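You operate a simulated robot arm through the tools that you are given. There is no shell and no other tool. Be economical: measure what you need, move in short steps, check, and stop when the job is done.

Carry out the task below with a simulated two-armed robot. There is one attempt and no reset: what you move stays moved.

Task
On the drying rack top, fold the yellow cloth in half.

It is judged by the outcome, as a careful person would: the job done as asked, and still so three seconds after it is handed in. It fails if anything else is knocked over, pushed out of place, dropped, spilled or broken. Flat cloth is picked up by pressing the open fingertips on it (5 to 10 N) and closing them slowly along it; thin cloth reads only 2 to 8 mm in the jaws.

Robot
Two 7-joint arms with two-finger parallel grippers on one trunk, on a base that drives. Base frame: it is fixed to the floor where the robot stands at the start and does not move with it; the origin is under the middle of the robot, x ahead of it, y to its left, z up; the surface under the hand at the start is at about z = 0.9. Readings come in m, rad, newtons and seconds.
The left shoulder is at the start at [0.08, 0.131, 0.947], the right one opposite. With the tool pointing down near the work surface each hand reaches from about 0.38 to 0.84 m from the robot's upright axis, wherever it stands, measured 20 degrees to its own side. Places, roughly: drying rack top [0.6, -0.1, 0.9]. Payload 1.57 kg a hand.
The TCP of each hand is the grasp point between the finger pads, 0.03 m short of the fingertips. In the tool frame z runs along the fingers and y along their closing line. Largest opening 0.11 m; finger width 0.024, thickness 0.012; the body of the gripper, 0.048 by 0.112 m, starts 0.078 m behind the TCP.
Orientation is that of the tool frame in the base frame, as a unit quaternion [x, y, z, w]. With the fingers straight down and closing along the base's y, the tool's x points along the base's -x, its y along +y and its z along -z.

Tools
- The arms move only by the tool servo_tool. It takes "left_motion", "right_motion" or both (then of equal length, played together; a hand with none holds still); each is one flat list of numbers, 7 for each row, row after row: the shift along the tool's x, y, z in m, then the turn, a rotation vector about the tool's x, y, z in rad, then the closure in counts, from 0 (fully open) to 255 (shut). In form: [tx, ty, tz, wx, wy, wz, claw, tx, ty, tz, wx, wy, wz, claw, ...]. A call has 1 to 10 rows; each row shifts and turns the commanded pose from where the row before left it, along the tool's axes as they then stand. Rows are played at 5 a second. More than 0.05 m and 0.15 rad between two rows, or a gripper value outside its range, and nothing of the call is played. A pose out of reach is approached as far as the arm can. The call stops where the force on the tool passes 40 N (or 10 N more than at its start, if that is more) or the arm is blocked; 0.2 s more then pass. The fingers move at their own pace (about 0.108 m/s each) and stop on an object; they squeeze with about 36 N. The grip force told is the motor's: it shows also when the fingers shut on nothing. Time passes only in rows, and 0.2 s behind the last, so rows that do not move let the fingers close. It gives the time, the measured TCP pose, the force on the tool (base axes), the opening and the grip force at its end, in the units of the frame above (readings bear some noise), with the torque about the TCP (base axes, N m) and any sound that the robot's microphone picked up, and new pictures: "views" is both (left out), scene, wrist or none (wrist: the cameras of the hands that moved).
- Cameras (640 x 400 px; columns grow to the right, rows downward): "scene" is now at [-0.0554, -0.0251, 1.4067]; the picture's right is [-0.30, -0.95, 0.00], its down [-0.55, 0.17, -0.82] and it looks along [0.78, -0.25, -0.58] (base axes); focal length 265 px, centre (320, 200). "left" rides on the left gripper at [0.07, -0.016, -0.141] in its tool frame; the picture's right is [0.23, 0.97, 0.00], its down [-0.86, 0.20, -0.48] and it looks along [-0.47, 0.11, 0.88] (tool axes); focal length 222 px, centre (320, 200). "right" rides on the right gripper at [0.07, 0.016, -0.141] in its tool frame; the picture's right is [-0.23, 0.97, 0.00], its down [-0.86, -0.20, -0.48] and it looks along [-0.47, -0.11, 0.88] (tool axes); focal length 222 px, centre (320, 200). There is no depth. A picture from a camera that has moved, and an enlarged one, comes with that camera's place and axes in the base frame and with its lens. The place of the scene camera against the robot may be out by one fixed shift of up to 0.018 m in any direction.
- drive_base(legs): drives the robot by 1 to 6 legs, each [ahead, left, turn to the left] in m, m and rad, along the robot's own axes; the way and the turn of a leg run together, so that a leg with both is an arc; at most 1.5 m and 3.142 rad a leg. The arms and the cameras ride along, it lands a little off, and it stops where it bumps. It gives what a move gives, and a new picture of the scene camera.
- turn_head(pan, tilt): turns the head with the scene camera to pan (to the left, within 1.902 rad either way) and tilt (down, from -0.506 to 1.204), counted from straight ahead of the robot. It gives what a move gives, and a new picture of the scene camera.
- zoom(camera, box): a new picture of the part [left, top, right, bottom] of that camera's present view, enlarged. It takes no simulated time.
- hand_in(): hands the job in; it is judged then, once.

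Go step by step. Nothing tells you exact positions but the pictures and the camera data: compare them with the known pose of the tool, close in by small moves and look again before you grip or let go. The budget is 120 turns and 260 pictures, counting those below and the enlarged ones. Unless the task says otherwise, let go and move clear before handing in, and close with one line.

The tools are called as a command line: name --argument value ..., lists and objects as JSON in quotes. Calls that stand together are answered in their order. servo_tool: Moves the arms, as the interface text tells. Its arguments: {"type":"object","properties":{"left_motion":{"type":"array","items":{"type":"number"}},"right_motion":{"type":"array","items":{"type":"number"}},"views":{"type":"string","enum":["both","scene","wrist","none"]}},"required":[]} The other tools are called the same way: drive_base (legs) drives the base; turn_head (pan, tilt) turns the head that bears the scene camera; zoom (camera, box) takes an enlarged picture of a part of a camera's view; hand_in () hands the job in.

At the start:

```text
time: 0.0
left_position: [0.5668, 0.1616, 1.1213]
left_orientation: [0.001, 1.0, 0.0, 0.0]
left_contact_force: [-0.9, -0.4, 0.4]
left_ft_torque: [0.01, 0.01, -0.03]
left_gripper_width: 0.1101
left_finger_force: 0.0
right_position: [0.5389, -0.2977, 1.1043]
right_orientation: [0.0, 1.0, 0.0, 0.001]
right_contact_force: [-0.4, -1.2, 0.2]
right_ft_torque: [0.02, -0.02, -0.01]
right_gripper_width: 0.1099
right_finger_force: 0.0
robot x, y, heading: [-0.0012, -0.0012, -0.001]
head pan, tilt: [-0.307, 0.616]
```

scene: 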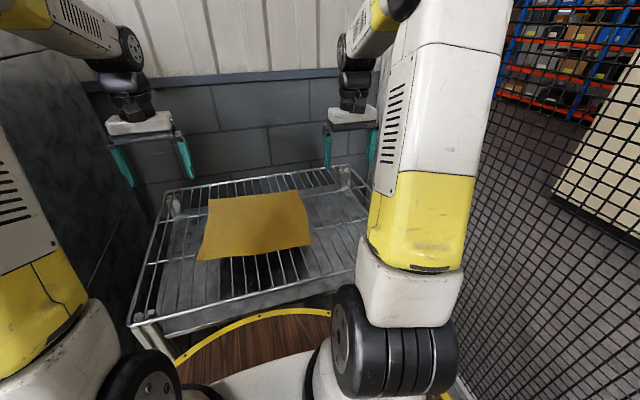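
right: 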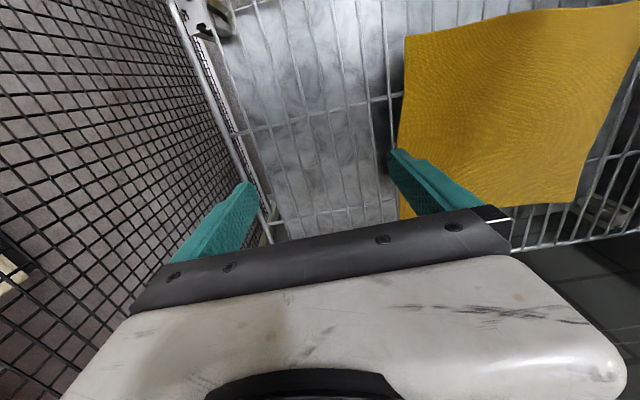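
left: 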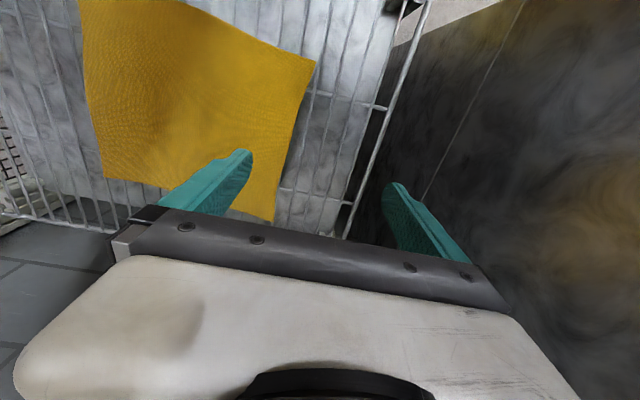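

The yellow cloth lies flat on the wire rack, with corners at about far-left (0.76,0.11), far-right (0.72,-0.19), near-right (0.45,-0.17) and near-left (0.48,0.13). I'll look more closely before choosing where to pinch.

zoom --camera "scene" --box '[120, 150, 380, 320]'

zoom --camera "left" --box '[60, 0, 460, 250]'

```text
2.35 times, centred on (250, 235) of scene
camera zoom: at [-0.0554, -0.0251, 1.4067], right [-0.3, -0.95, 0.0], down [-0.55, 0.17, -0.82], along [0.78, -0.25, -0.58], focal length 624 px, centre (485, 118)
```

zoom: 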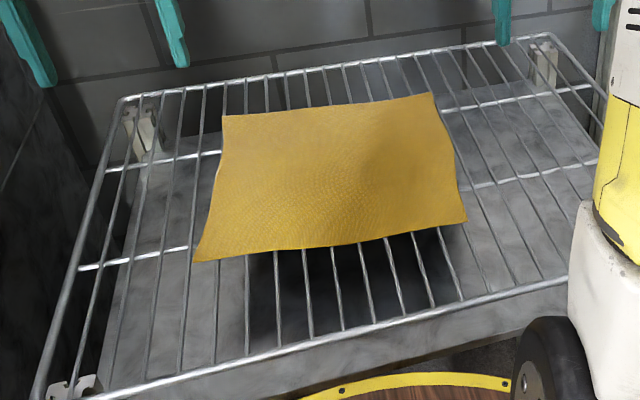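

```text
1.60 times, centred on (260, 125) of left
camera zoom: at [0.4976, 0.1447, 1.2632], right [-0.23, 0.97, 0.0], down [0.86, 0.2, 0.48], along [0.47, 0.11, -0.88], focal length 355 px, centre (416, 320)
```

zoom: 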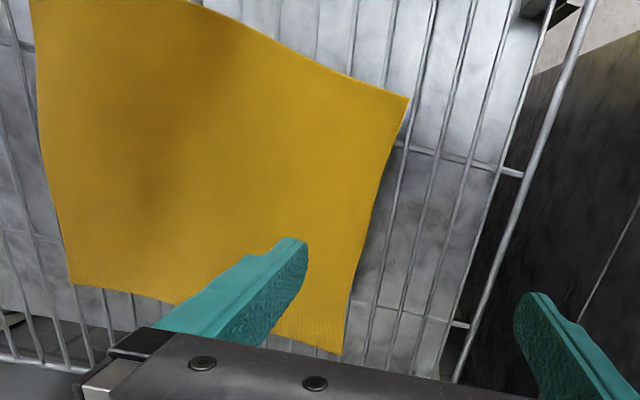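

The rods run along x about 3 cm apart, so I'll close the fingers along x, parallel to the rods. Each hand will pinch near one end of the near edge, then carry it to the far edge. First I turn both hands about 90° while they're still high.

servo_tool --right_motion '[0, 0, 0, 0, 0, -0.1466, 0, 0, 0, 0, 0, 0, -0.1466, 0, 0, 0, 0, 0, 0, -0.1466, 0, 0, 0, 0, 0, 0, -0.1466, 0, 0, 0, 0, 0, 0, -0.1466, 0, 0, 0, 0, 0, 0, -0.1466, 0, 0, 0, 0, 0, 0, -0.1466, 0, 0, 0, 0, 0, 0, -0.1466, 0, 0, 0, 0, 0, 0, -0.1466, 0, 0, 0, 0, 0, 0, -0.1466, 0]' --left_motion '[0, 0, 0, 0, 0, 0.1466, 0, 0, 0, 0, 0, 0, 0.1466, 0, 0, 0, 0, 0, 0, 0.1466, 0, 0, 0, 0, 0, 0, 0.1466, 0, 0, 0, 0, 0, 0, 0.1466, 0, 0, 0, 0, 0, 0, 0.1466, 0, 0, 0, 0, 0, 0, 0.1466, 0, 0, 0, 0, 0, 0, 0.1466, 0, 0, 0, 0, 0, 0, 0.1466, 0, 0, 0, 0, 0, 0, 0.1466, 0]' --views "both"

```text
time: 2.2
left_position: [0.5662, 0.1614, 1.1206]
left_orientation: [0.67, 0.743, 0.0, 0.0]
left_contact_force: [-0.3, 1.0, -0.5]
left_ft_torque: [0.0, 0.03, -0.01]
left_gripper_width: 0.1101
left_finger_force: 0.1
right_position: [0.5398, -0.2989, 1.1037]
right_orientation: [-0.67, 0.742, 0.0, 0.0]
right_contact_force: [-0.4, -0.3, 0.3]
right_ft_torque: [-0.01, 0.01, 0.02]
right_gripper_width: 0.1102
right_finger_force: 0.0
robot x, y, heading: [-0.001, 0.0006, -0.0]
head pan, tilt: [-0.307, 0.616]
camera scene: at [-0.0554, -0.0251, 1.4067], right [-0.3, -0.95, 0.0], down [-0.55, 0.17, -0.82], along [0.78, -0.25, -0.58], focal length 265 px, centre (320, 200)
camera right: at [0.5168, -0.3648, 1.2456], right [-0.95, 0.33, 0.0], down [0.29, 0.83, 0.48], along [0.16, 0.45, -0.88], focal length 222 px, centre (320, 200)
camera left: at [0.5439, 0.2285, 1.2634], right [0.95, 0.33, 0.0], down [0.29, -0.83, 0.48], along [0.16, -0.45, -0.88], focal length 222 px, centre (320, 200)
```

scene: 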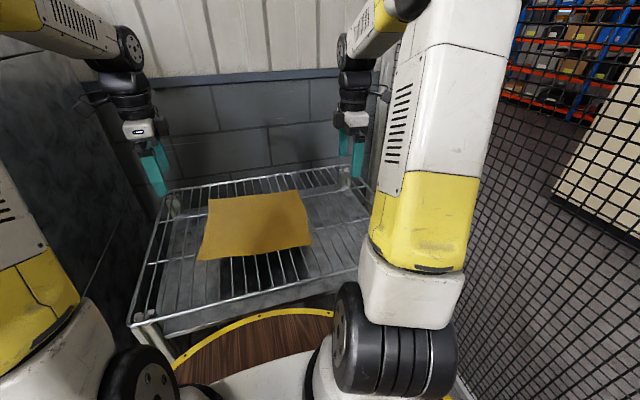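
right: 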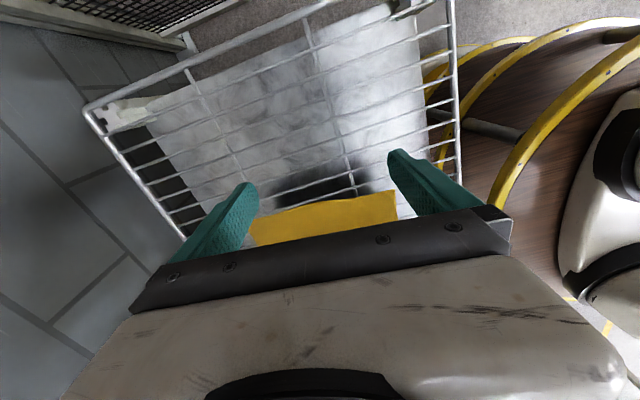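
left: 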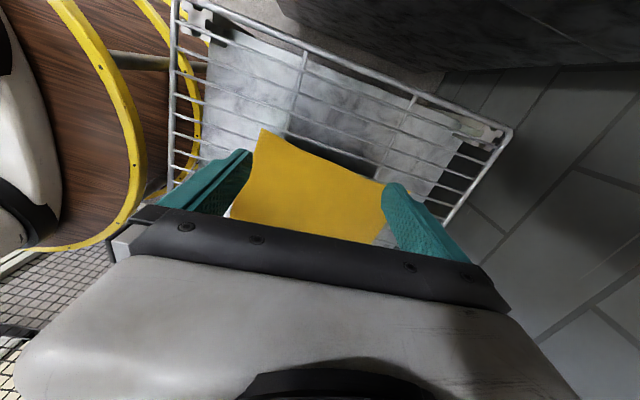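

Both wrist cameras agree on the near corners: left (0.48,0.13) and right (0.45,-0.165). Next I move both hands above the near edge with the jaws part closed, fingertips about 5 cm above the cloth.

servo_tool --left_motion '[0, 0, 0, 0, 0, 0.1, 60, 0, 0, 0, 0, 0, 0.1, 120, -0.0136, -0.0124, 0.035, 0, 0, 0, 160, -0.0136, -0.0124, 0.035, 0, 0, 0, 160, -0.0136, -0.0124, 0.035, 0, 0, 0, 160, -0.0136, -0.0124, 0.035, 0, 0, 0, 160]' --right_motion '[-0.0245, 0.0122, 0, 0, 0, 0, 60, -0.0245, 0.0122, 0, 0, 0, 0, 120, -0.0245, 0.0122, 0.031, 0, 0, 0, 160, -0.0245, 0.0122, 0.031, 0, 0, 0, 160, -0.0245, 0.0122, 0.031, 0, 0, 0, 160, -0.0245, 0.0122, 0.031, 0, 0, 0, 160]'

```text
time: 3.6
left_position: [0.5107, 0.1118, 0.9813]
left_orientation: [0.74, 0.673, 0.001, 0.001]
left_contact_force: [-0.5, 0.4, -0.1]
left_ft_torque: [0.03, -0.04, -0.01]
left_gripper_width: 0.0412
left_finger_force: 0.0
right_position: [0.4791, -0.1432, 0.9788]
right_orientation: [-0.669, 0.743, -0.001, 0.0]
right_contact_force: [0.2, 0.6, 0.3]
right_ft_torque: [-0.02, 0.0, -0.01]
right_gripper_width: 0.0409
right_finger_force: 0.0
robot x, y, heading: [-0.0009, -0.0037, -0.004]
head pan, tilt: [-0.307, 0.616]
camera scene: at [-0.0557, -0.0252, 1.4067], right [-0.3, -0.95, 0.0], down [-0.55, 0.17, -0.82], along [0.78, -0.25, -0.58], focal length 265 px, centre (320, 200)
camera right: at [0.4568, -0.2102, 1.1202], right [-0.94, 0.33, 0.0], down [0.29, 0.83, 0.48], along [0.16, 0.45, -0.88], focal length 222 px, centre (320, 200)
camera left: at [0.5021, 0.1828, 1.1226], right [0.99, 0.13, 0.0], down [0.12, -0.87, 0.48], along [0.07, -0.47, -0.88], focal length 222 px, centre (320, 200)
```

scene: 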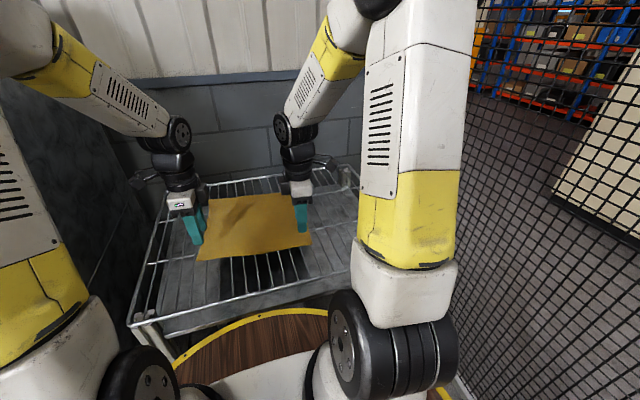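
right: 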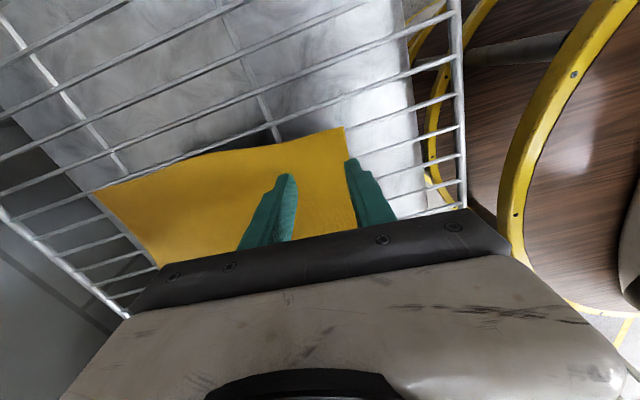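
left: 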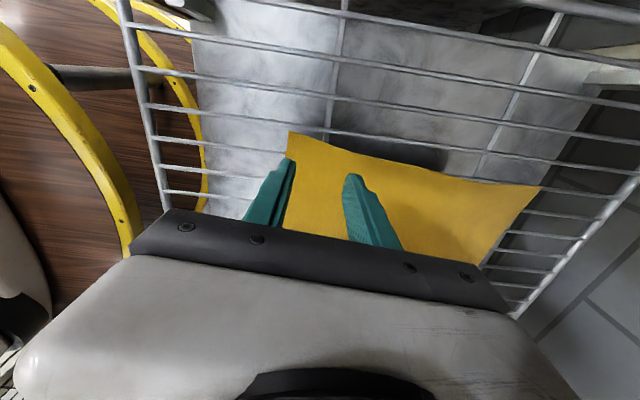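

The corner estimates hold up at close range. I shift each hand a few mm inward over the cloth and come down to just above it.

servo_tool --left_motion '[0, 0.004, 0.02, 0, 0, 0, 160, 0, 0, 0.019, 0, 0, 0, 160]' --right_motion '[0, -0.006, 0.02, 0, 0, 0, 160, 0, 0, 0.017, 0, 0, 0, 160]' --views "wrist"

```text
time: 4.2
left_position: [0.5167, 0.1123, 0.9397]
left_orientation: [0.74, 0.673, 0.001, 0.001]
left_contact_force: [0.0, -0.7, 0.7]
left_ft_torque: [0.01, -0.02, 0.03]
left_gripper_width: 0.0408
left_finger_force: 0.1
right_position: [0.4869, -0.1441, 0.9431]
right_orientation: [-0.669, 0.743, 0.0, -0.001]
right_contact_force: [0.6, -0.2, -0.7]
right_ft_torque: [0.01, -0.04, -0.02]
right_gripper_width: 0.0408
right_finger_force: 0.1
robot x, y, heading: [0.0013, -0.0001, -0.003]
head pan, tilt: [-0.307, 0.616]
camera right: at [0.4641, -0.2115, 1.0835], right [-0.94, 0.33, 0.0], down [0.29, 0.83, 0.48], along [0.16, 0.45, -0.88], focal length 222 px, centre (320, 200)
camera left: at [0.5079, 0.1825, 1.0824], right [0.99, 0.13, 0.0], down [0.12, -0.87, 0.48], along [0.06, -0.47, -0.88], focal length 222 px, centre (320, 200)
```

right: 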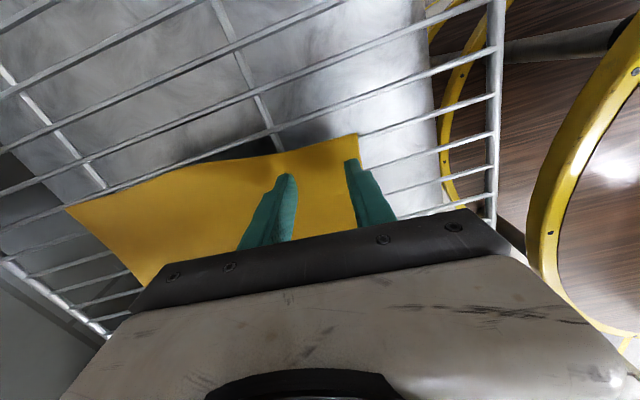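
left: 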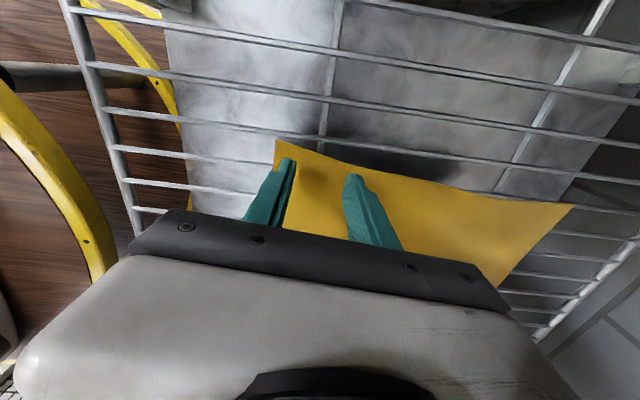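

Both fingertip pairs are inside the cloth edge and about 1 cm above it. I'll lower in small steps until there is contact.

servo_tool --left_motion '[0, 0, 0.003, 0, 0, 0, 160, 0, 0, 0.003, 0, 0, 0, 160, 0, 0, 0.002, 0, 0, 0, 160]' --right_motion '[0, 0, 0.004, 0, 0, 0, 160, 0, 0, 0.004, 0, 0, 0, 160, 0, 0, 0.003, 0, 0, 0, 160]' --views "none"

servo_tool --left_motion '[0, 0, 0.002, 0, 0, 0, 160]' --right_motion '[0, 0, 0.002, 0, 0, 0, 160]' --views "wrist"

```text
time: 5.0
left_position: [0.5163, 0.1119, 0.9338]
left_orientation: [0.741, 0.672, 0.001, 0.0]
left_contact_force: [-0.2, -0.1, 0.2]
left_ft_torque: [0.0, 0.03, 0.01]
left_gripper_width: 0.0408
left_finger_force: 0.1
right_position: [0.4856, -0.1446, 0.9319]
right_orientation: [-0.67, 0.743, 0.001, 0.0]
right_contact_force: [0.6, 0.9, -0.3]
right_ft_torque: [0.0, -0.03, -0.01]
right_gripper_width: 0.0409
right_finger_force: 0.2
robot x, y, heading: [0.0026, -0.0003, -0.002]
head pan, tilt: [-0.307, 0.616]
```

```text
time: 5.4
left_position: [0.5152, 0.1105, 0.9322]
left_orientation: [0.74, 0.673, 0.0, 0.001]
left_contact_force: [0.8, 0.0, 0.5]
left_ft_torque: [-0.01, -0.02, 0.0]
left_gripper_width: 0.0412
left_finger_force: 0.0
right_position: [0.4872, -0.1449, 0.931]
right_orientation: [-0.669, 0.743, -0.001, 0.0]
right_contact_force: [-2.2, -2.3, 21.0]
right_ft_torque: [-0.04, 0.58, 0.06]
right_gripper_width: 0.0412
right_finger_force: 0.2
robot x, y, heading: [-0.0018, 0.0012, 0.0]
head pan, tilt: [-0.307, 0.616]
camera right: at [0.4644, -0.2114, 1.0724], right [-0.94, 0.33, 0.0], down [0.29, 0.83, 0.48], along [0.16, 0.45, -0.88], focal length 222 px, centre (320, 200)
camera left: at [0.5071, 0.1821, 1.0741], right [0.99, 0.13, 0.0], down [0.12, -0.87, 0.48], along [0.06, -0.47, -0.88], focal length 222 px, centre (320, 200)
```

right: 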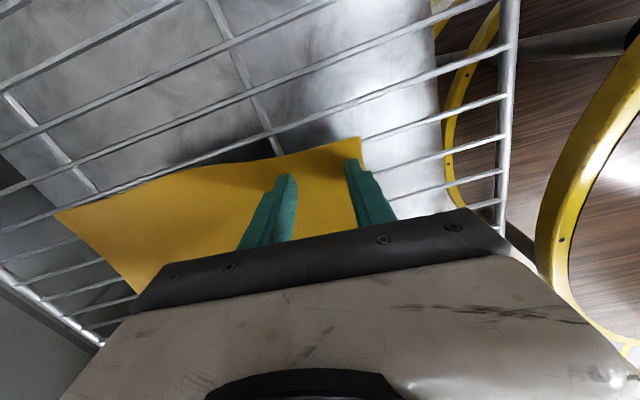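
left: 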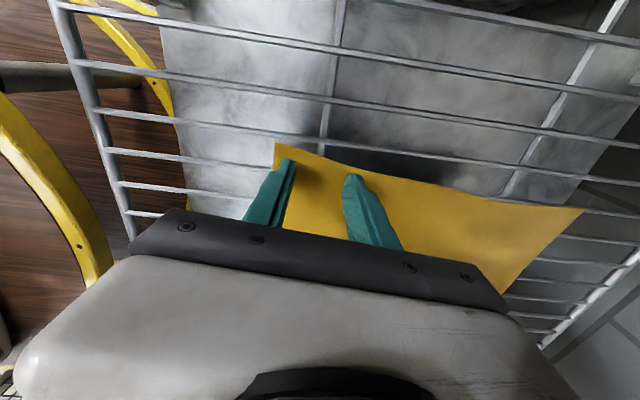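

The right fingertips touch at z≈0.931 (21 N). I ease the right hand up about 1 mm and bring the left down.

servo_tool --left_motion '[0, 0, 0.0015, 0, 0, 0, 160]' --right_motion '[0, 0, -0.001, 0, 0, 0, 160]' --views "none"

```text
time: 5.8
left_position: [0.5164, 0.1104, 0.931]
left_orientation: [0.741, 0.672, 0.0, 0.0]
left_contact_force: [-1.2, 0.8, 5.6]
left_ft_torque: [0.06, 0.11, -0.01]
left_gripper_width: 0.0409
left_finger_force: 0.1
right_position: [0.4859, -0.1447, 0.9306]
right_orientation: [-0.669, 0.743, 0.0, -0.001]
right_contact_force: [-0.6, -1.3, 10.6]
right_ft_torque: [0.0, 0.18, 0.07]
right_gripper_width: 0.0407
right_finger_force: 0.2
robot x, y, heading: [-0.0022, 0.0045, -0.0]
head pan, tilt: [-0.307, 0.616]
```

Contact is about right: left 5.6 N, right 10.6 N. Now I close both slowly along the cloth.

servo_tool --left_motion '[0, 0, 0.0003, 0, 0, 0, 172, 0, 0, 0, 0, 0, 0, 182, 0, 0, 0, 0, 0, 0, 192, 0, 0, 0, 0, 0, 0, 202, 0, 0, 0, 0, 0, 0, 212, 0, 0, 0, 0, 0, 0, 222, 0, 0, 0, 0, 0, 0, 232, 0, 0, 0, 0, 0, 0, 242, 0, 0, 0, 0, 0, 0, 255, 0, 0, 0, 0, 0, 0, 255]' --right_motion '[0, 0, -0.0002, 0, 0, 0, 172, 0, 0, 0, 0, 0, 0, 182, 0, 0, 0, 0, 0, 0, 192, 0, 0, 0, 0, 0, 0, 202, 0, 0, 0, 0, 0, 0, 212, 0, 0, 0, 0, 0, 0, 222, 0, 0, 0, 0, 0, 0, 232, 0, 0, 0, 0, 0, 0, 242, 0, 0, 0, 0, 0, 0, 255, 0, 0, 0, 0, 0, 0, 255]' --views "both"

```text
time: 8.0
left_position: [0.5166, 0.1114, 0.9309]
left_orientation: [0.74, 0.673, 0.001, 0.001]
left_contact_force: [2.3, 0.3, 26.9]
left_ft_torque: [0.04, 0.01, -0.03]
left_gripper_width: 0.0024
left_finger_force: 23.9
right_position: [0.4866, -0.1449, 0.9302]
right_orientation: [-0.669, 0.743, -0.001, 0.0]
right_contact_force: [0.6, 1.0, 0.1]
right_ft_torque: [0.0, 0.01, -0.02]
right_gripper_width: 0.0018
right_finger_force: 23.4
robot x, y, heading: [-0.0013, 0.0006, 0.0]
head pan, tilt: [-0.307, 0.616]
camera scene: at [-0.056, -0.0252, 1.4067], right [-0.3, -0.95, 0.0], down [-0.55, 0.17, -0.82], along [0.78, -0.25, -0.58], focal length 265 px, centre (320, 200)
camera right: at [0.4644, -0.2113, 1.0729], right [-0.94, 0.33, 0.0], down [0.29, 0.83, 0.48], along [0.16, 0.45, -0.88], focal length 222 px, centre (320, 200)
camera left: at [0.5072, 0.182, 1.0731], right [0.99, 0.13, 0.0], down [0.12, -0.87, 0.48], along [0.07, -0.47, -0.88], focal length 222 px, centre (320, 200)
```

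scene: 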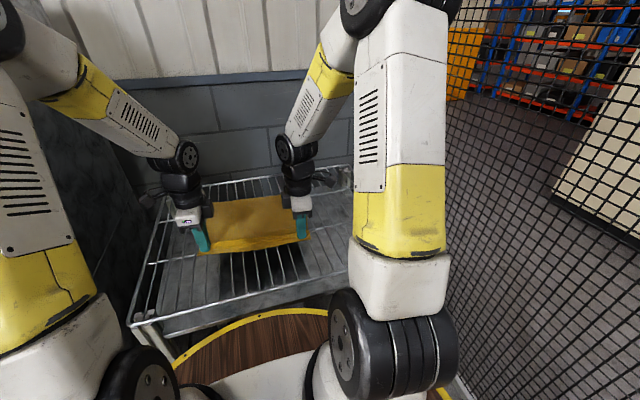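
right: 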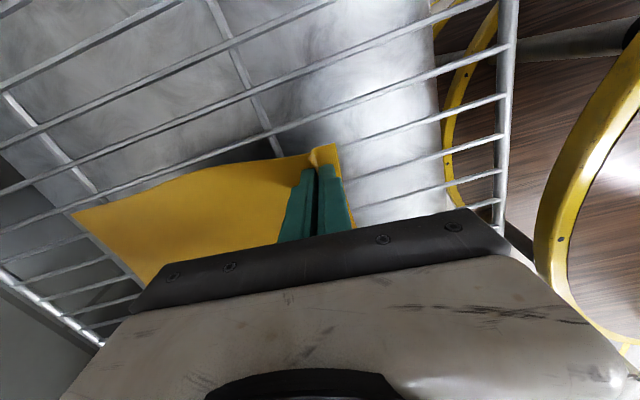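
left: 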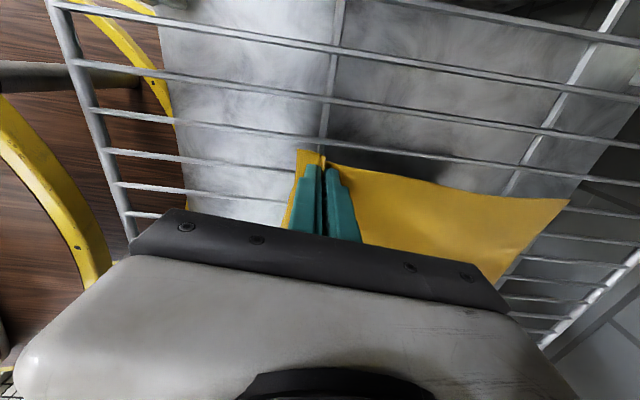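

Both jaws have a fold of cloth between the fingers (1.8–2.4 mm). A small lift will show whether the grip holds.

servo_tool --left_motion '[0, 0, -0.01, 0, 0, 0, 255, 0, 0, -0.015, 0, 0, 0, 255, 0, 0, -0.015, 0, 0, 0, 255]' --right_motion '[0, 0, -0.01, 0, 0, 0, 255, 0, 0, -0.015, 0, 0, 0, 255, 0, 0, -0.015, 0, 0, 0, 255]' --views "both"

```text
time: 8.8
left_position: [0.5164, 0.1116, 0.9703]
left_orientation: [0.741, 0.672, 0.0, 0.0]
left_contact_force: [0.7, -0.1, 0.1]
left_ft_torque: [-0.03, 0.04, 0.02]
left_gripper_width: 0.0017
left_finger_force: 23.9
right_position: [0.4875, -0.1451, 0.971]
right_orientation: [-0.669, 0.743, 0.0, 0.0]
right_contact_force: [0.5, 0.1, 0.2]
right_ft_torque: [-0.02, 0.02, 0.01]
right_gripper_width: 0.0021
right_finger_force: 23.7
robot x, y, heading: [0.0031, 0.0017, -0.004]
head pan, tilt: [-0.307, 0.616]
camera scene: at [-0.0552, -0.0251, 1.4067], right [-0.3, -0.95, 0.0], down [-0.55, 0.17, -0.82], along [0.78, -0.25, -0.58], focal length 265 px, centre (320, 200)
camera right: at [0.4648, -0.2106, 1.1129], right [-0.94, 0.33, 0.0], down [0.29, 0.83, 0.48], along [0.16, 0.45, -0.88], focal length 222 px, centre (320, 200)
camera left: at [0.5071, 0.1825, 1.1126], right [0.99, 0.13, 0.0], down [0.12, -0.87, 0.48], along [0.06, -0.47, -0.88], focal length 222 px, centre (320, 200)
```

scene: 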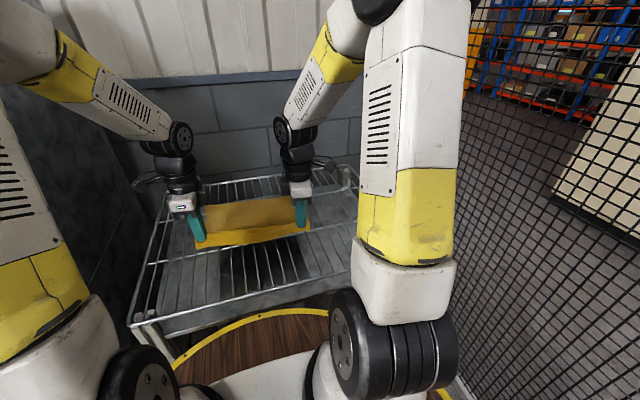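
right: 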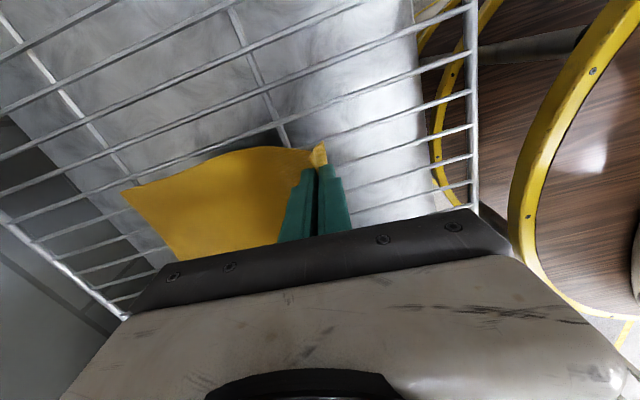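
left: 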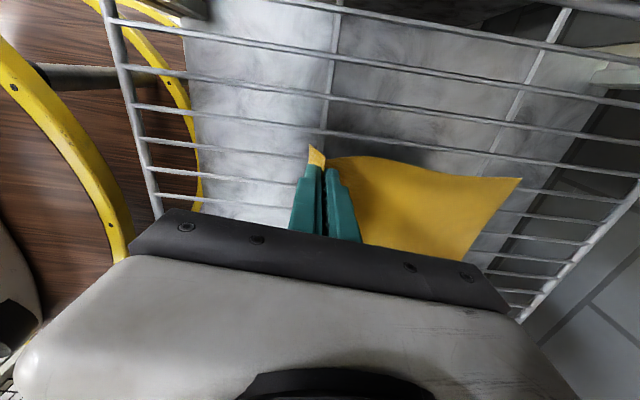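

The grip holds on both sides. I carry the near edge in an arc toward the far edge, 0.205 m along the cloth's own axis with both hands together, ending just above it.

servo_tool --left_motion '[0, 0.01, -0.02, 0, 0, 0, 255, 0, 0.02, -0.02, 0, 0, 0, 255, 0, 0.02, -0.015, 0, 0, 0, 255, 0, 0.025, -0.005, 0, 0, 0, 255, 0, 0.025, 0, 0, 0, 0, 255, 0, 0.025, 0, 0, 0, 0, 255, 0, 0.025, 0.005, 0, 0, 0, 255, 0, 0.02, 0.01, 0, 0, 0, 255, 0, 0.02, 0.015, 0, 0, 0, 255, 0, 0.015, 0.015, 0, 0, 0, 255]' --right_motion '[0, -0.01, -0.02, 0, 0, 0, 255, 0, -0.02, -0.02, 0, 0, 0, 255, 0, -0.02, -0.015, 0, 0, 0, 255, 0, -0.025, -0.005, 0, 0, 0, 255, 0, -0.025, 0, 0, 0, 0, 255, 0, -0.025, 0, 0, 0, 0, 255, 0, -0.025, 0.005, 0, 0, 0, 255, 0, -0.02, 0.01, 0, 0, 0, 255, 0, -0.02, 0.015, 0, 0, 0, 255, 0, -0.015, 0.015, 0, 0, 0, 255]'

```text
time: 11.0
left_position: [0.7202, 0.0931, 0.9842]
left_orientation: [0.74, 0.672, 0.0, 0.0]
left_contact_force: [-1.0, -1.3, 0.3]
left_ft_torque: [-0.05, 0.02, 0.02]
left_gripper_width: 0.0019
left_finger_force: 24.0
right_position: [0.6914, -0.1658, 0.9872]
right_orientation: [-0.669, 0.744, 0.0, 0.0]
right_contact_force: [-0.1, 2.4, 0.6]
right_ft_torque: [0.02, -0.01, 0.02]
right_gripper_width: 0.002
right_finger_force: 23.1
robot x, y, heading: [-0.0024, -0.0008, 0.006]
head pan, tilt: [-0.307, 0.616]
camera scene: at [-0.0558, -0.025, 1.4067], right [-0.3, -0.95, 0.0], down [-0.55, 0.17, -0.82], along [0.78, -0.25, -0.58], focal length 265 px, centre (320, 200)
camera right: at [0.6686, -0.2332, 1.1276], right [-0.94, 0.33, 0.0], down [0.29, 0.83, 0.48], along [0.16, 0.45, -0.88], focal length 222 px, centre (320, 200)
camera left: at [0.7122, 0.1633, 1.1262], right [0.99, 0.13, 0.0], down [0.12, -0.87, 0.48], along [0.06, -0.47, -0.88], focal length 222 px, centre (320, 200)
```

scene: 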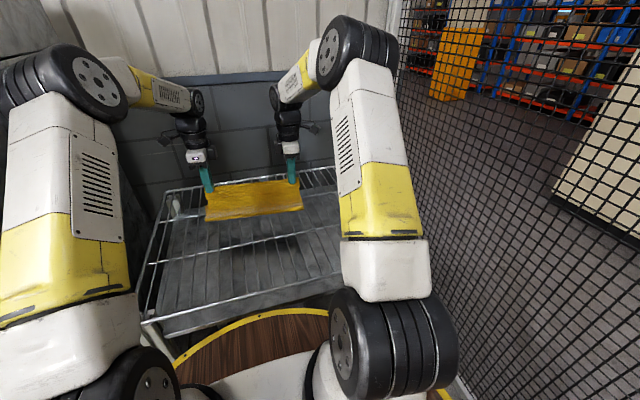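
right: 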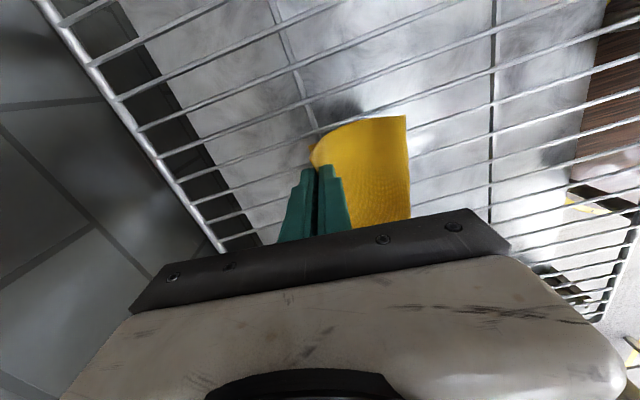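
left: 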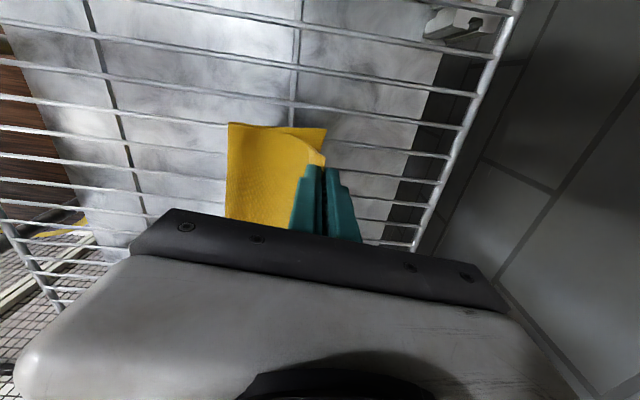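

The near edge has been carried over and the fold shape is visible. I zoom in to see where the lower layer and the far edge are before lowering.

zoom --camera "scene" --box '[180, 150, 330, 240]'

zoom --camera "left" --box '[200, 90, 400, 220]'

zoom --camera "right" --box '[250, 90, 450, 220]'

```text
4.27 times, centred on (255, 195) of scene
camera zoom: at [-0.0558, -0.025, 1.4067], right [-0.3, -0.95, 0.0], down [-0.55, 0.17, -0.82], along [0.78, -0.25, -0.58], focal length 1131 px, centre (597, 221)
```

zoom: 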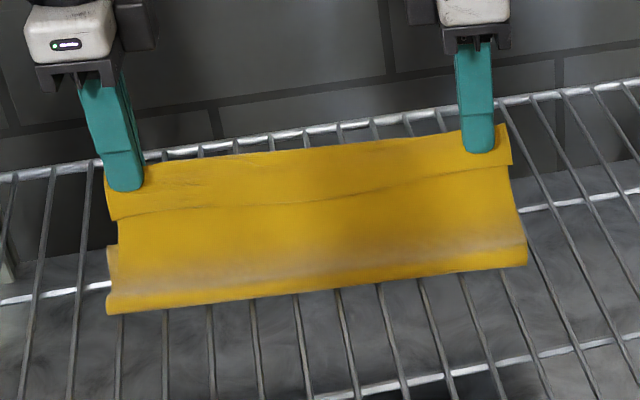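

```text
3.08 times, centred on (300, 155) of left
camera zoom: at [0.7122, 0.1633, 1.1262], right [0.99, 0.13, 0.0], down [0.12, -0.87, 0.48], along [0.06, -0.47, -0.88], focal length 684 px, centre (382, 338)
```

zoom: 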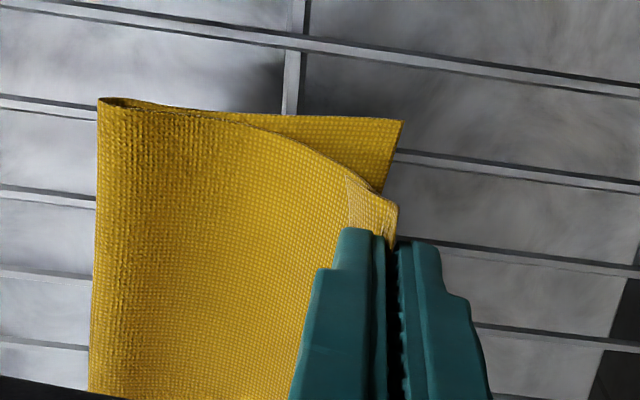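

```text
3.08 times, centred on (350, 155) of right
camera zoom: at [0.6686, -0.2332, 1.1276], right [-0.94, 0.33, 0.0], down [0.29, 0.83, 0.48], along [0.16, 0.45, -0.88], focal length 684 px, centre (228, 338)
```

zoom: 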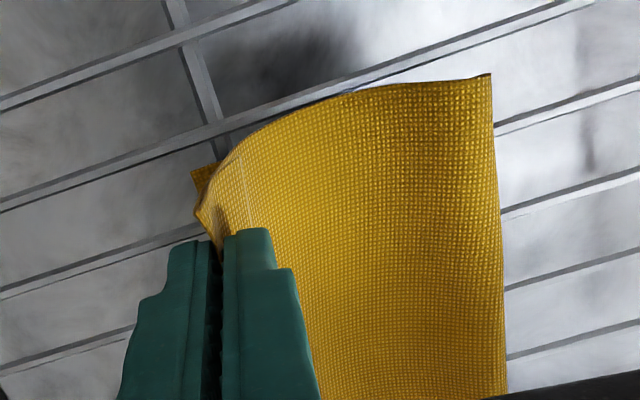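

The flap beyond each pinch lies on top of the folded layer, and the lower layer has slipped about 3 cm toward me, so its far edge is now at x≈0.724 on the left and 0.70 on the right. I lower while moving back 3 cm so the edges line up.

servo_tool --left_motion '[0, -0.008, 0.01, 0, 0, 0, 255, 0, -0.008, 0.01, 0, 0, 0, 255, 0, -0.008, 0.01, 0, 0, 0, 255, 0, -0.004, 0.008, 0, 0, 0, 255]' --right_motion '[0, 0.008, 0.01, 0, 0, 0, 255, 0, 0.008, 0.01, 0, 0, 0, 255, 0, 0.008, 0.01, 0, 0, 0, 255, 0, 0.004, 0.01, 0, 0, 0, 255]'

```text
time: 12.0
left_position: [0.6924, 0.094, 0.9471]
left_orientation: [0.739, 0.673, 0.0, 0.0]
left_contact_force: [0.3, 0.1, 0.2]
left_ft_torque: [0.03, 0.0, -0.03]
left_gripper_width: 0.0019
left_finger_force: 23.6
right_position: [0.6632, -0.1633, 0.9468]
right_orientation: [-0.669, 0.743, 0.0, 0.0]
right_contact_force: [0.1, -0.6, 0.5]
right_ft_torque: [0.03, 0.0, 0.01]
right_gripper_width: 0.0019
right_finger_force: 23.9
robot x, y, heading: [-0.0027, -0.0012, 0.001]
head pan, tilt: [-0.307, 0.616]
camera scene: at [-0.0553, -0.0251, 1.4067], right [-0.3, -0.95, 0.0], down [-0.55, 0.17, -0.82], along [0.78, -0.25, -0.58], focal length 265 px, centre (320, 200)
camera right: at [0.6405, -0.2294, 1.0876], right [-0.94, 0.33, 0.0], down [0.29, 0.83, 0.48], along [0.16, 0.45, -0.88], focal length 222 px, centre (320, 200)
camera left: at [0.6831, 0.1658, 1.0883], right [0.99, 0.13, 0.0], down [0.12, -0.87, 0.48], along [0.06, -0.47, -0.88], focal length 222 px, centre (320, 200)
```

scene: 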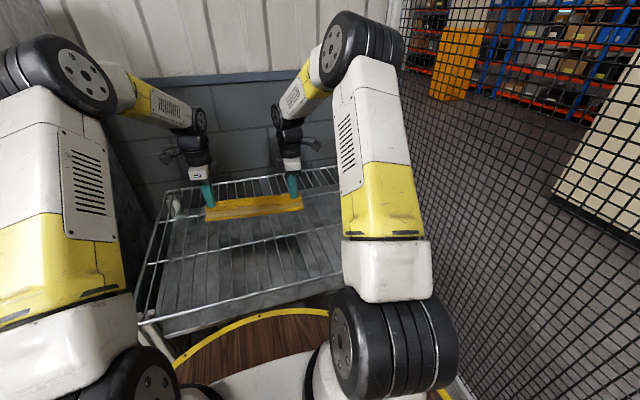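
right: 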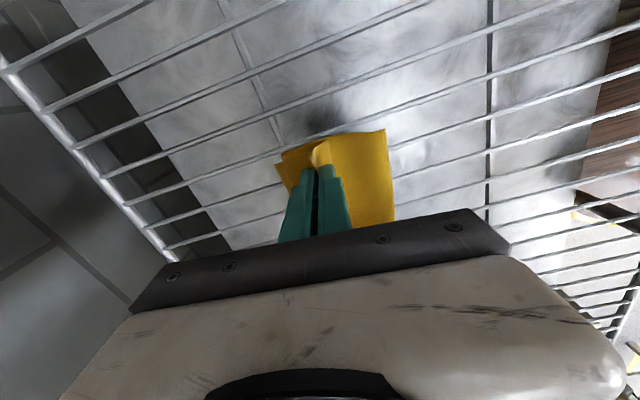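
left: 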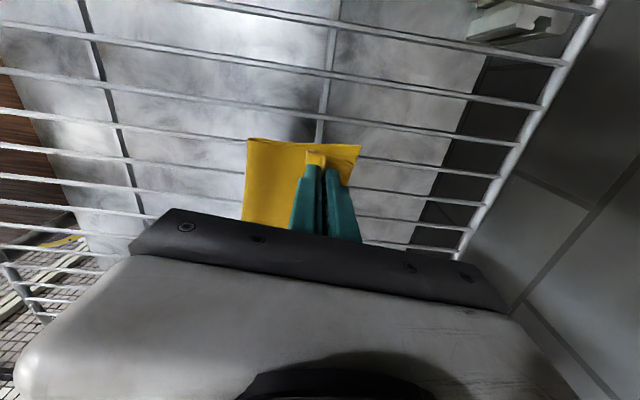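

zoom --camera "scene" --box '[180, 150, 330, 240]'

zoom --camera "left" --box '[220, 110, 400, 230]'

zoom --camera "right" --box '[240, 110, 420, 230]'

```text
4.27 times, centred on (255, 195) of scene
camera zoom: at [-0.0553, -0.0251, 1.4067], right [-0.3, -0.95, 0.0], down [-0.55, 0.17, -0.82], along [0.78, -0.25, -0.58], focal length 1131 px, centre (597, 221)
```

zoom: 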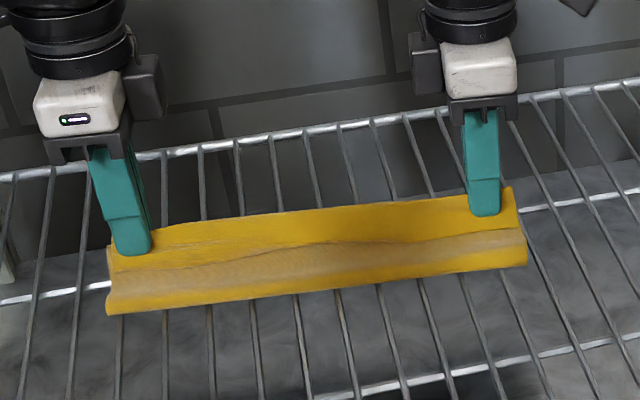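

```text
3.33 times, centred on (310, 170) of left
camera zoom: at [0.6831, 0.1658, 1.0883], right [0.99, 0.13, 0.0], down [0.12, -0.87, 0.48], along [0.06, -0.47, -0.88], focal length 740 px, centre (353, 300)
```

zoom: 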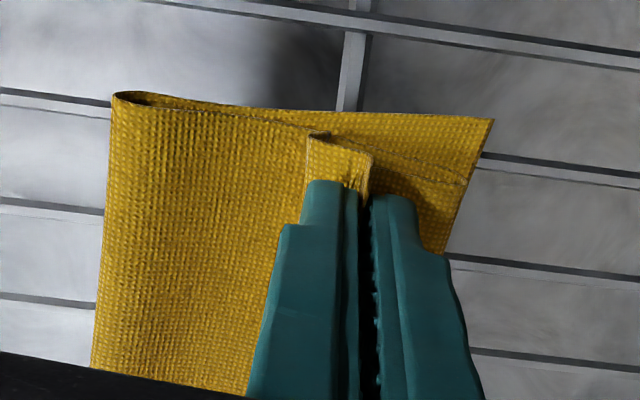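

```text
3.33 times, centred on (330, 170) of right
camera zoom: at [0.6405, -0.2294, 1.0876], right [-0.94, 0.33, 0.0], down [0.29, 0.83, 0.48], along [0.16, 0.45, -0.88], focal length 740 px, centre (287, 300)
```

zoom: 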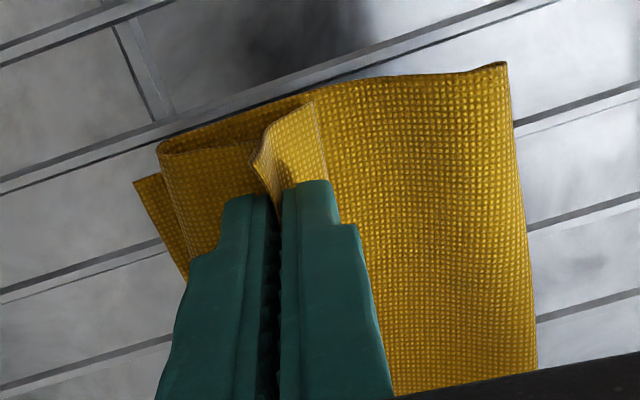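

The fold line sits too far forward: the lower layer is only about 0.10 m long and there is slack ahead of the pinch. Holding the grip, I raise and move back to about x=0.57 so the lower layer lies back down to the middle, then I'll fold again on a tighter arc.

servo_tool --left_motion '[0, -0.01, -0.03, 0, 0, 0, 255, 0, -0.025, -0.03, 0, 0, 0, 255, 0, -0.03, -0.01, 0, 0, 0, 255, 0, -0.03, 0, 0, 0, 0, 255, 0, -0.025, 0, 0, 0, 0, 255]' --right_motion '[0, 0.01, -0.03, 0, 0, 0, 255, 0, 0.025, -0.03, 0, 0, 0, 255, 0, 0.03, -0.01, 0, 0, 0, 255, 0, 0.03, 0, 0, 0, 0, 255, 0, 0.025, 0, 0, 0, 0, 255]'

zoom --camera "scene" --box '[170, 140, 350, 260]'

```text
time: 13.2
left_position: [0.5704, 0.1076, 1.0183]
left_orientation: [0.74, 0.673, -0.001, 0.001]
left_contact_force: [-0.6, -0.4, 0.9]
left_ft_torque: [-0.02, 0.03, -0.01]
left_gripper_width: 0.002
left_finger_force: 24.1
right_position: [0.545, -0.1493, 1.0154]
right_orientation: [-0.669, 0.743, 0.0, 0.0]
right_contact_force: [-0.6, -0.1, -0.5]
right_ft_torque: [0.04, 0.02, -0.01]
right_gripper_width: 0.0019
right_finger_force: 23.9
robot x, y, heading: [-0.0001, 0.0008, 0.001]
head pan, tilt: [-0.307, 0.616]
camera scene: at [-0.0549, -0.0251, 1.4067], right [-0.3, -0.95, 0.0], down [-0.55, 0.17, -0.82], along [0.78, -0.25, -0.58], focal length 265 px, centre (320, 200)
camera right: at [0.5227, -0.2163, 1.1575], right [-0.94, 0.33, 0.0], down [0.29, 0.83, 0.48], along [0.16, 0.45, -0.88], focal length 222 px, centre (320, 200)
camera left: at [0.5622, 0.1783, 1.1599], right [0.99, 0.13, 0.0], down [0.12, -0.87, 0.48], along [0.06, -0.47, -0.88], focal length 222 px, centre (320, 200)
```

scene: 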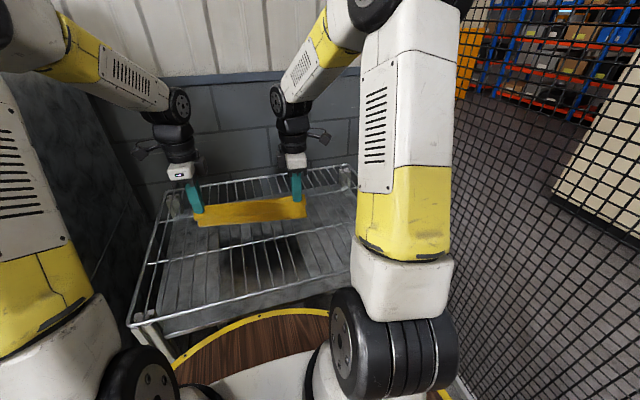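
right: 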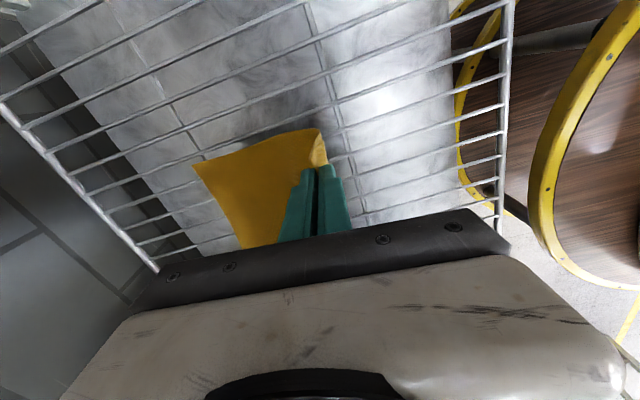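
left: 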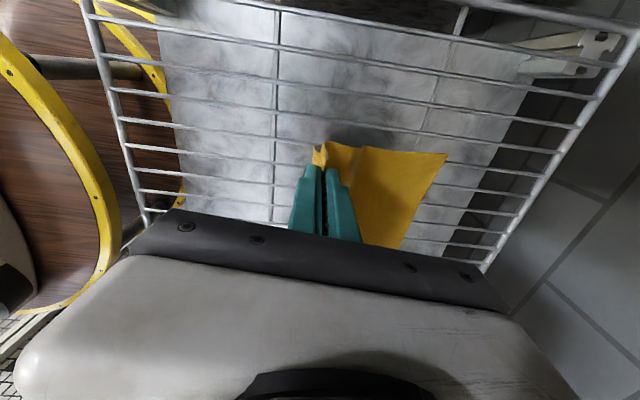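

```text
3.33 times, centred on (260, 200) of scene
camera zoom: at [-0.0549, -0.0251, 1.4067], right [-0.3, -0.95, 0.0], down [-0.55, 0.17, -0.82], along [0.78, -0.25, -0.58], focal length 884 px, centre (520, 200)
```

zoom: 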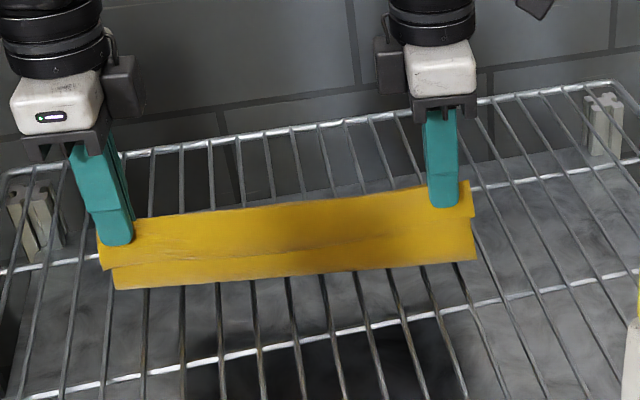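

The far edge has stayed at x≈0.72 on the left and 0.696 on the right. I go further back and lower so the lower layer lies down past the middle, then look from the side.

servo_tool --left_motion '[0, -0.02, 0.005, 0, 0, 0, 255, 0, -0.02, 0.01, 0, 0, 0, 255, 0, -0.01, 0.012, 0, 0, 0, 255, 0, 0, 0, 0, 0, 0, 255]' --right_motion '[0, 0.02, 0.005, 0, 0, 0, 255, 0, 0.02, 0.01, 0, 0, 0, 255, 0, 0.01, 0.012, 0, 0, 0, 255, 0, 0, 0, 0, 0, 0, 255]'

zoom --camera "scene" --box '[170, 140, 350, 260]'

zoom --camera "left" --box '[260, 100, 500, 250]'

```text
time: 14.2
left_position: [0.523, 0.1119, 0.9913]
left_orientation: [0.74, 0.672, 0.0, 0.0]
left_contact_force: [0.2, 0.0, -0.9]
left_ft_torque: [-0.01, 0.0, -0.02]
left_gripper_width: 0.0019
left_finger_force: 23.3
right_position: [0.4939, -0.1451, 0.9895]
right_orientation: [-0.669, 0.743, 0.001, 0.0]
right_contact_force: [-1.2, 0.2, 0.6]
right_ft_torque: [0.04, 0.0, -0.01]
right_gripper_width: 0.0019
right_finger_force: 23.4
robot x, y, heading: [-0.0016, 0.0033, 0.008]
head pan, tilt: [-0.307, 0.616]
camera scene: at [-0.0554, -0.0251, 1.4067], right [-0.3, -0.95, 0.0], down [-0.55, 0.17, -0.82], along [0.78, -0.25, -0.58], focal length 265 px, centre (320, 200)
camera right: at [0.4721, -0.212, 1.1312], right [-0.94, 0.33, 0.0], down [0.29, 0.83, 0.48], along [0.16, 0.45, -0.88], focal length 222 px, centre (320, 200)
camera left: at [0.5141, 0.182, 1.1324], right [0.99, 0.13, 0.0], down [0.12, -0.87, 0.48], along [0.06, -0.47, -0.88], focal length 222 px, centre (320, 200)
```

scene: 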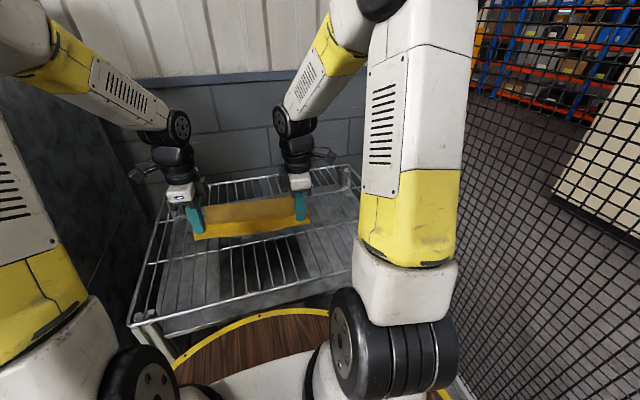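
right: 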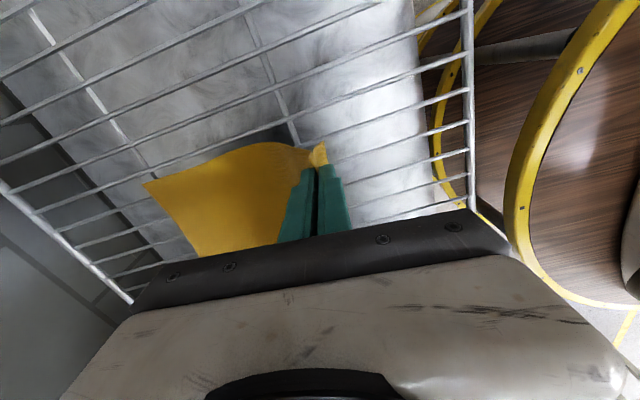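
left: 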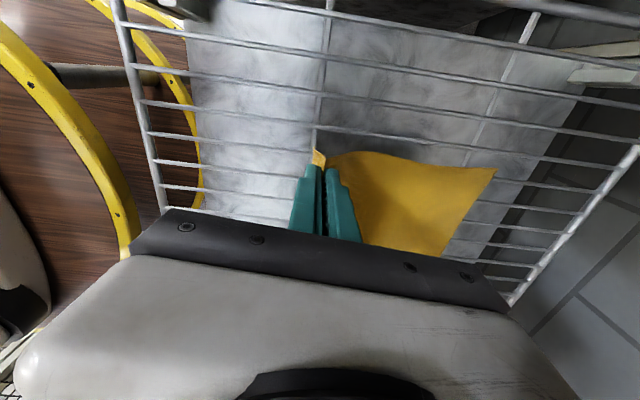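

```text
3.33 times, centred on (260, 200) of scene
camera zoom: at [-0.0554, -0.0251, 1.4067], right [-0.3, -0.95, 0.0], down [-0.55, 0.17, -0.82], along [0.78, -0.25, -0.58], focal length 884 px, centre (520, 200)
```

zoom: 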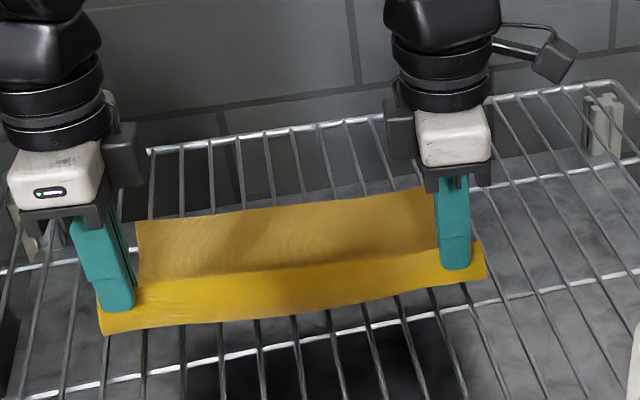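

```text
2.67 times, centred on (380, 175) of left
camera zoom: at [0.5141, 0.182, 1.1324], right [0.99, 0.13, 0.0], down [0.12, -0.87, 0.48], along [0.06, -0.47, -0.88], focal length 592 px, centre (160, 267)
```

zoom: 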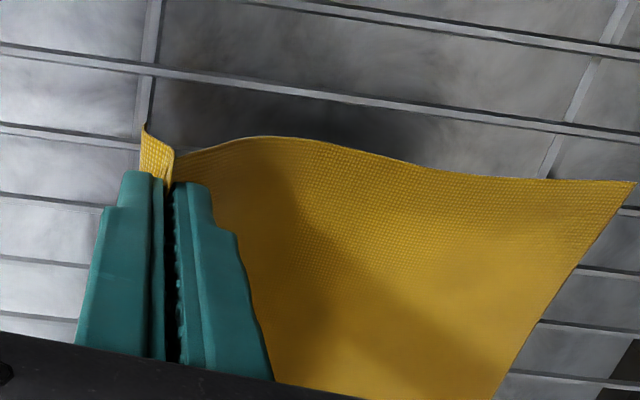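

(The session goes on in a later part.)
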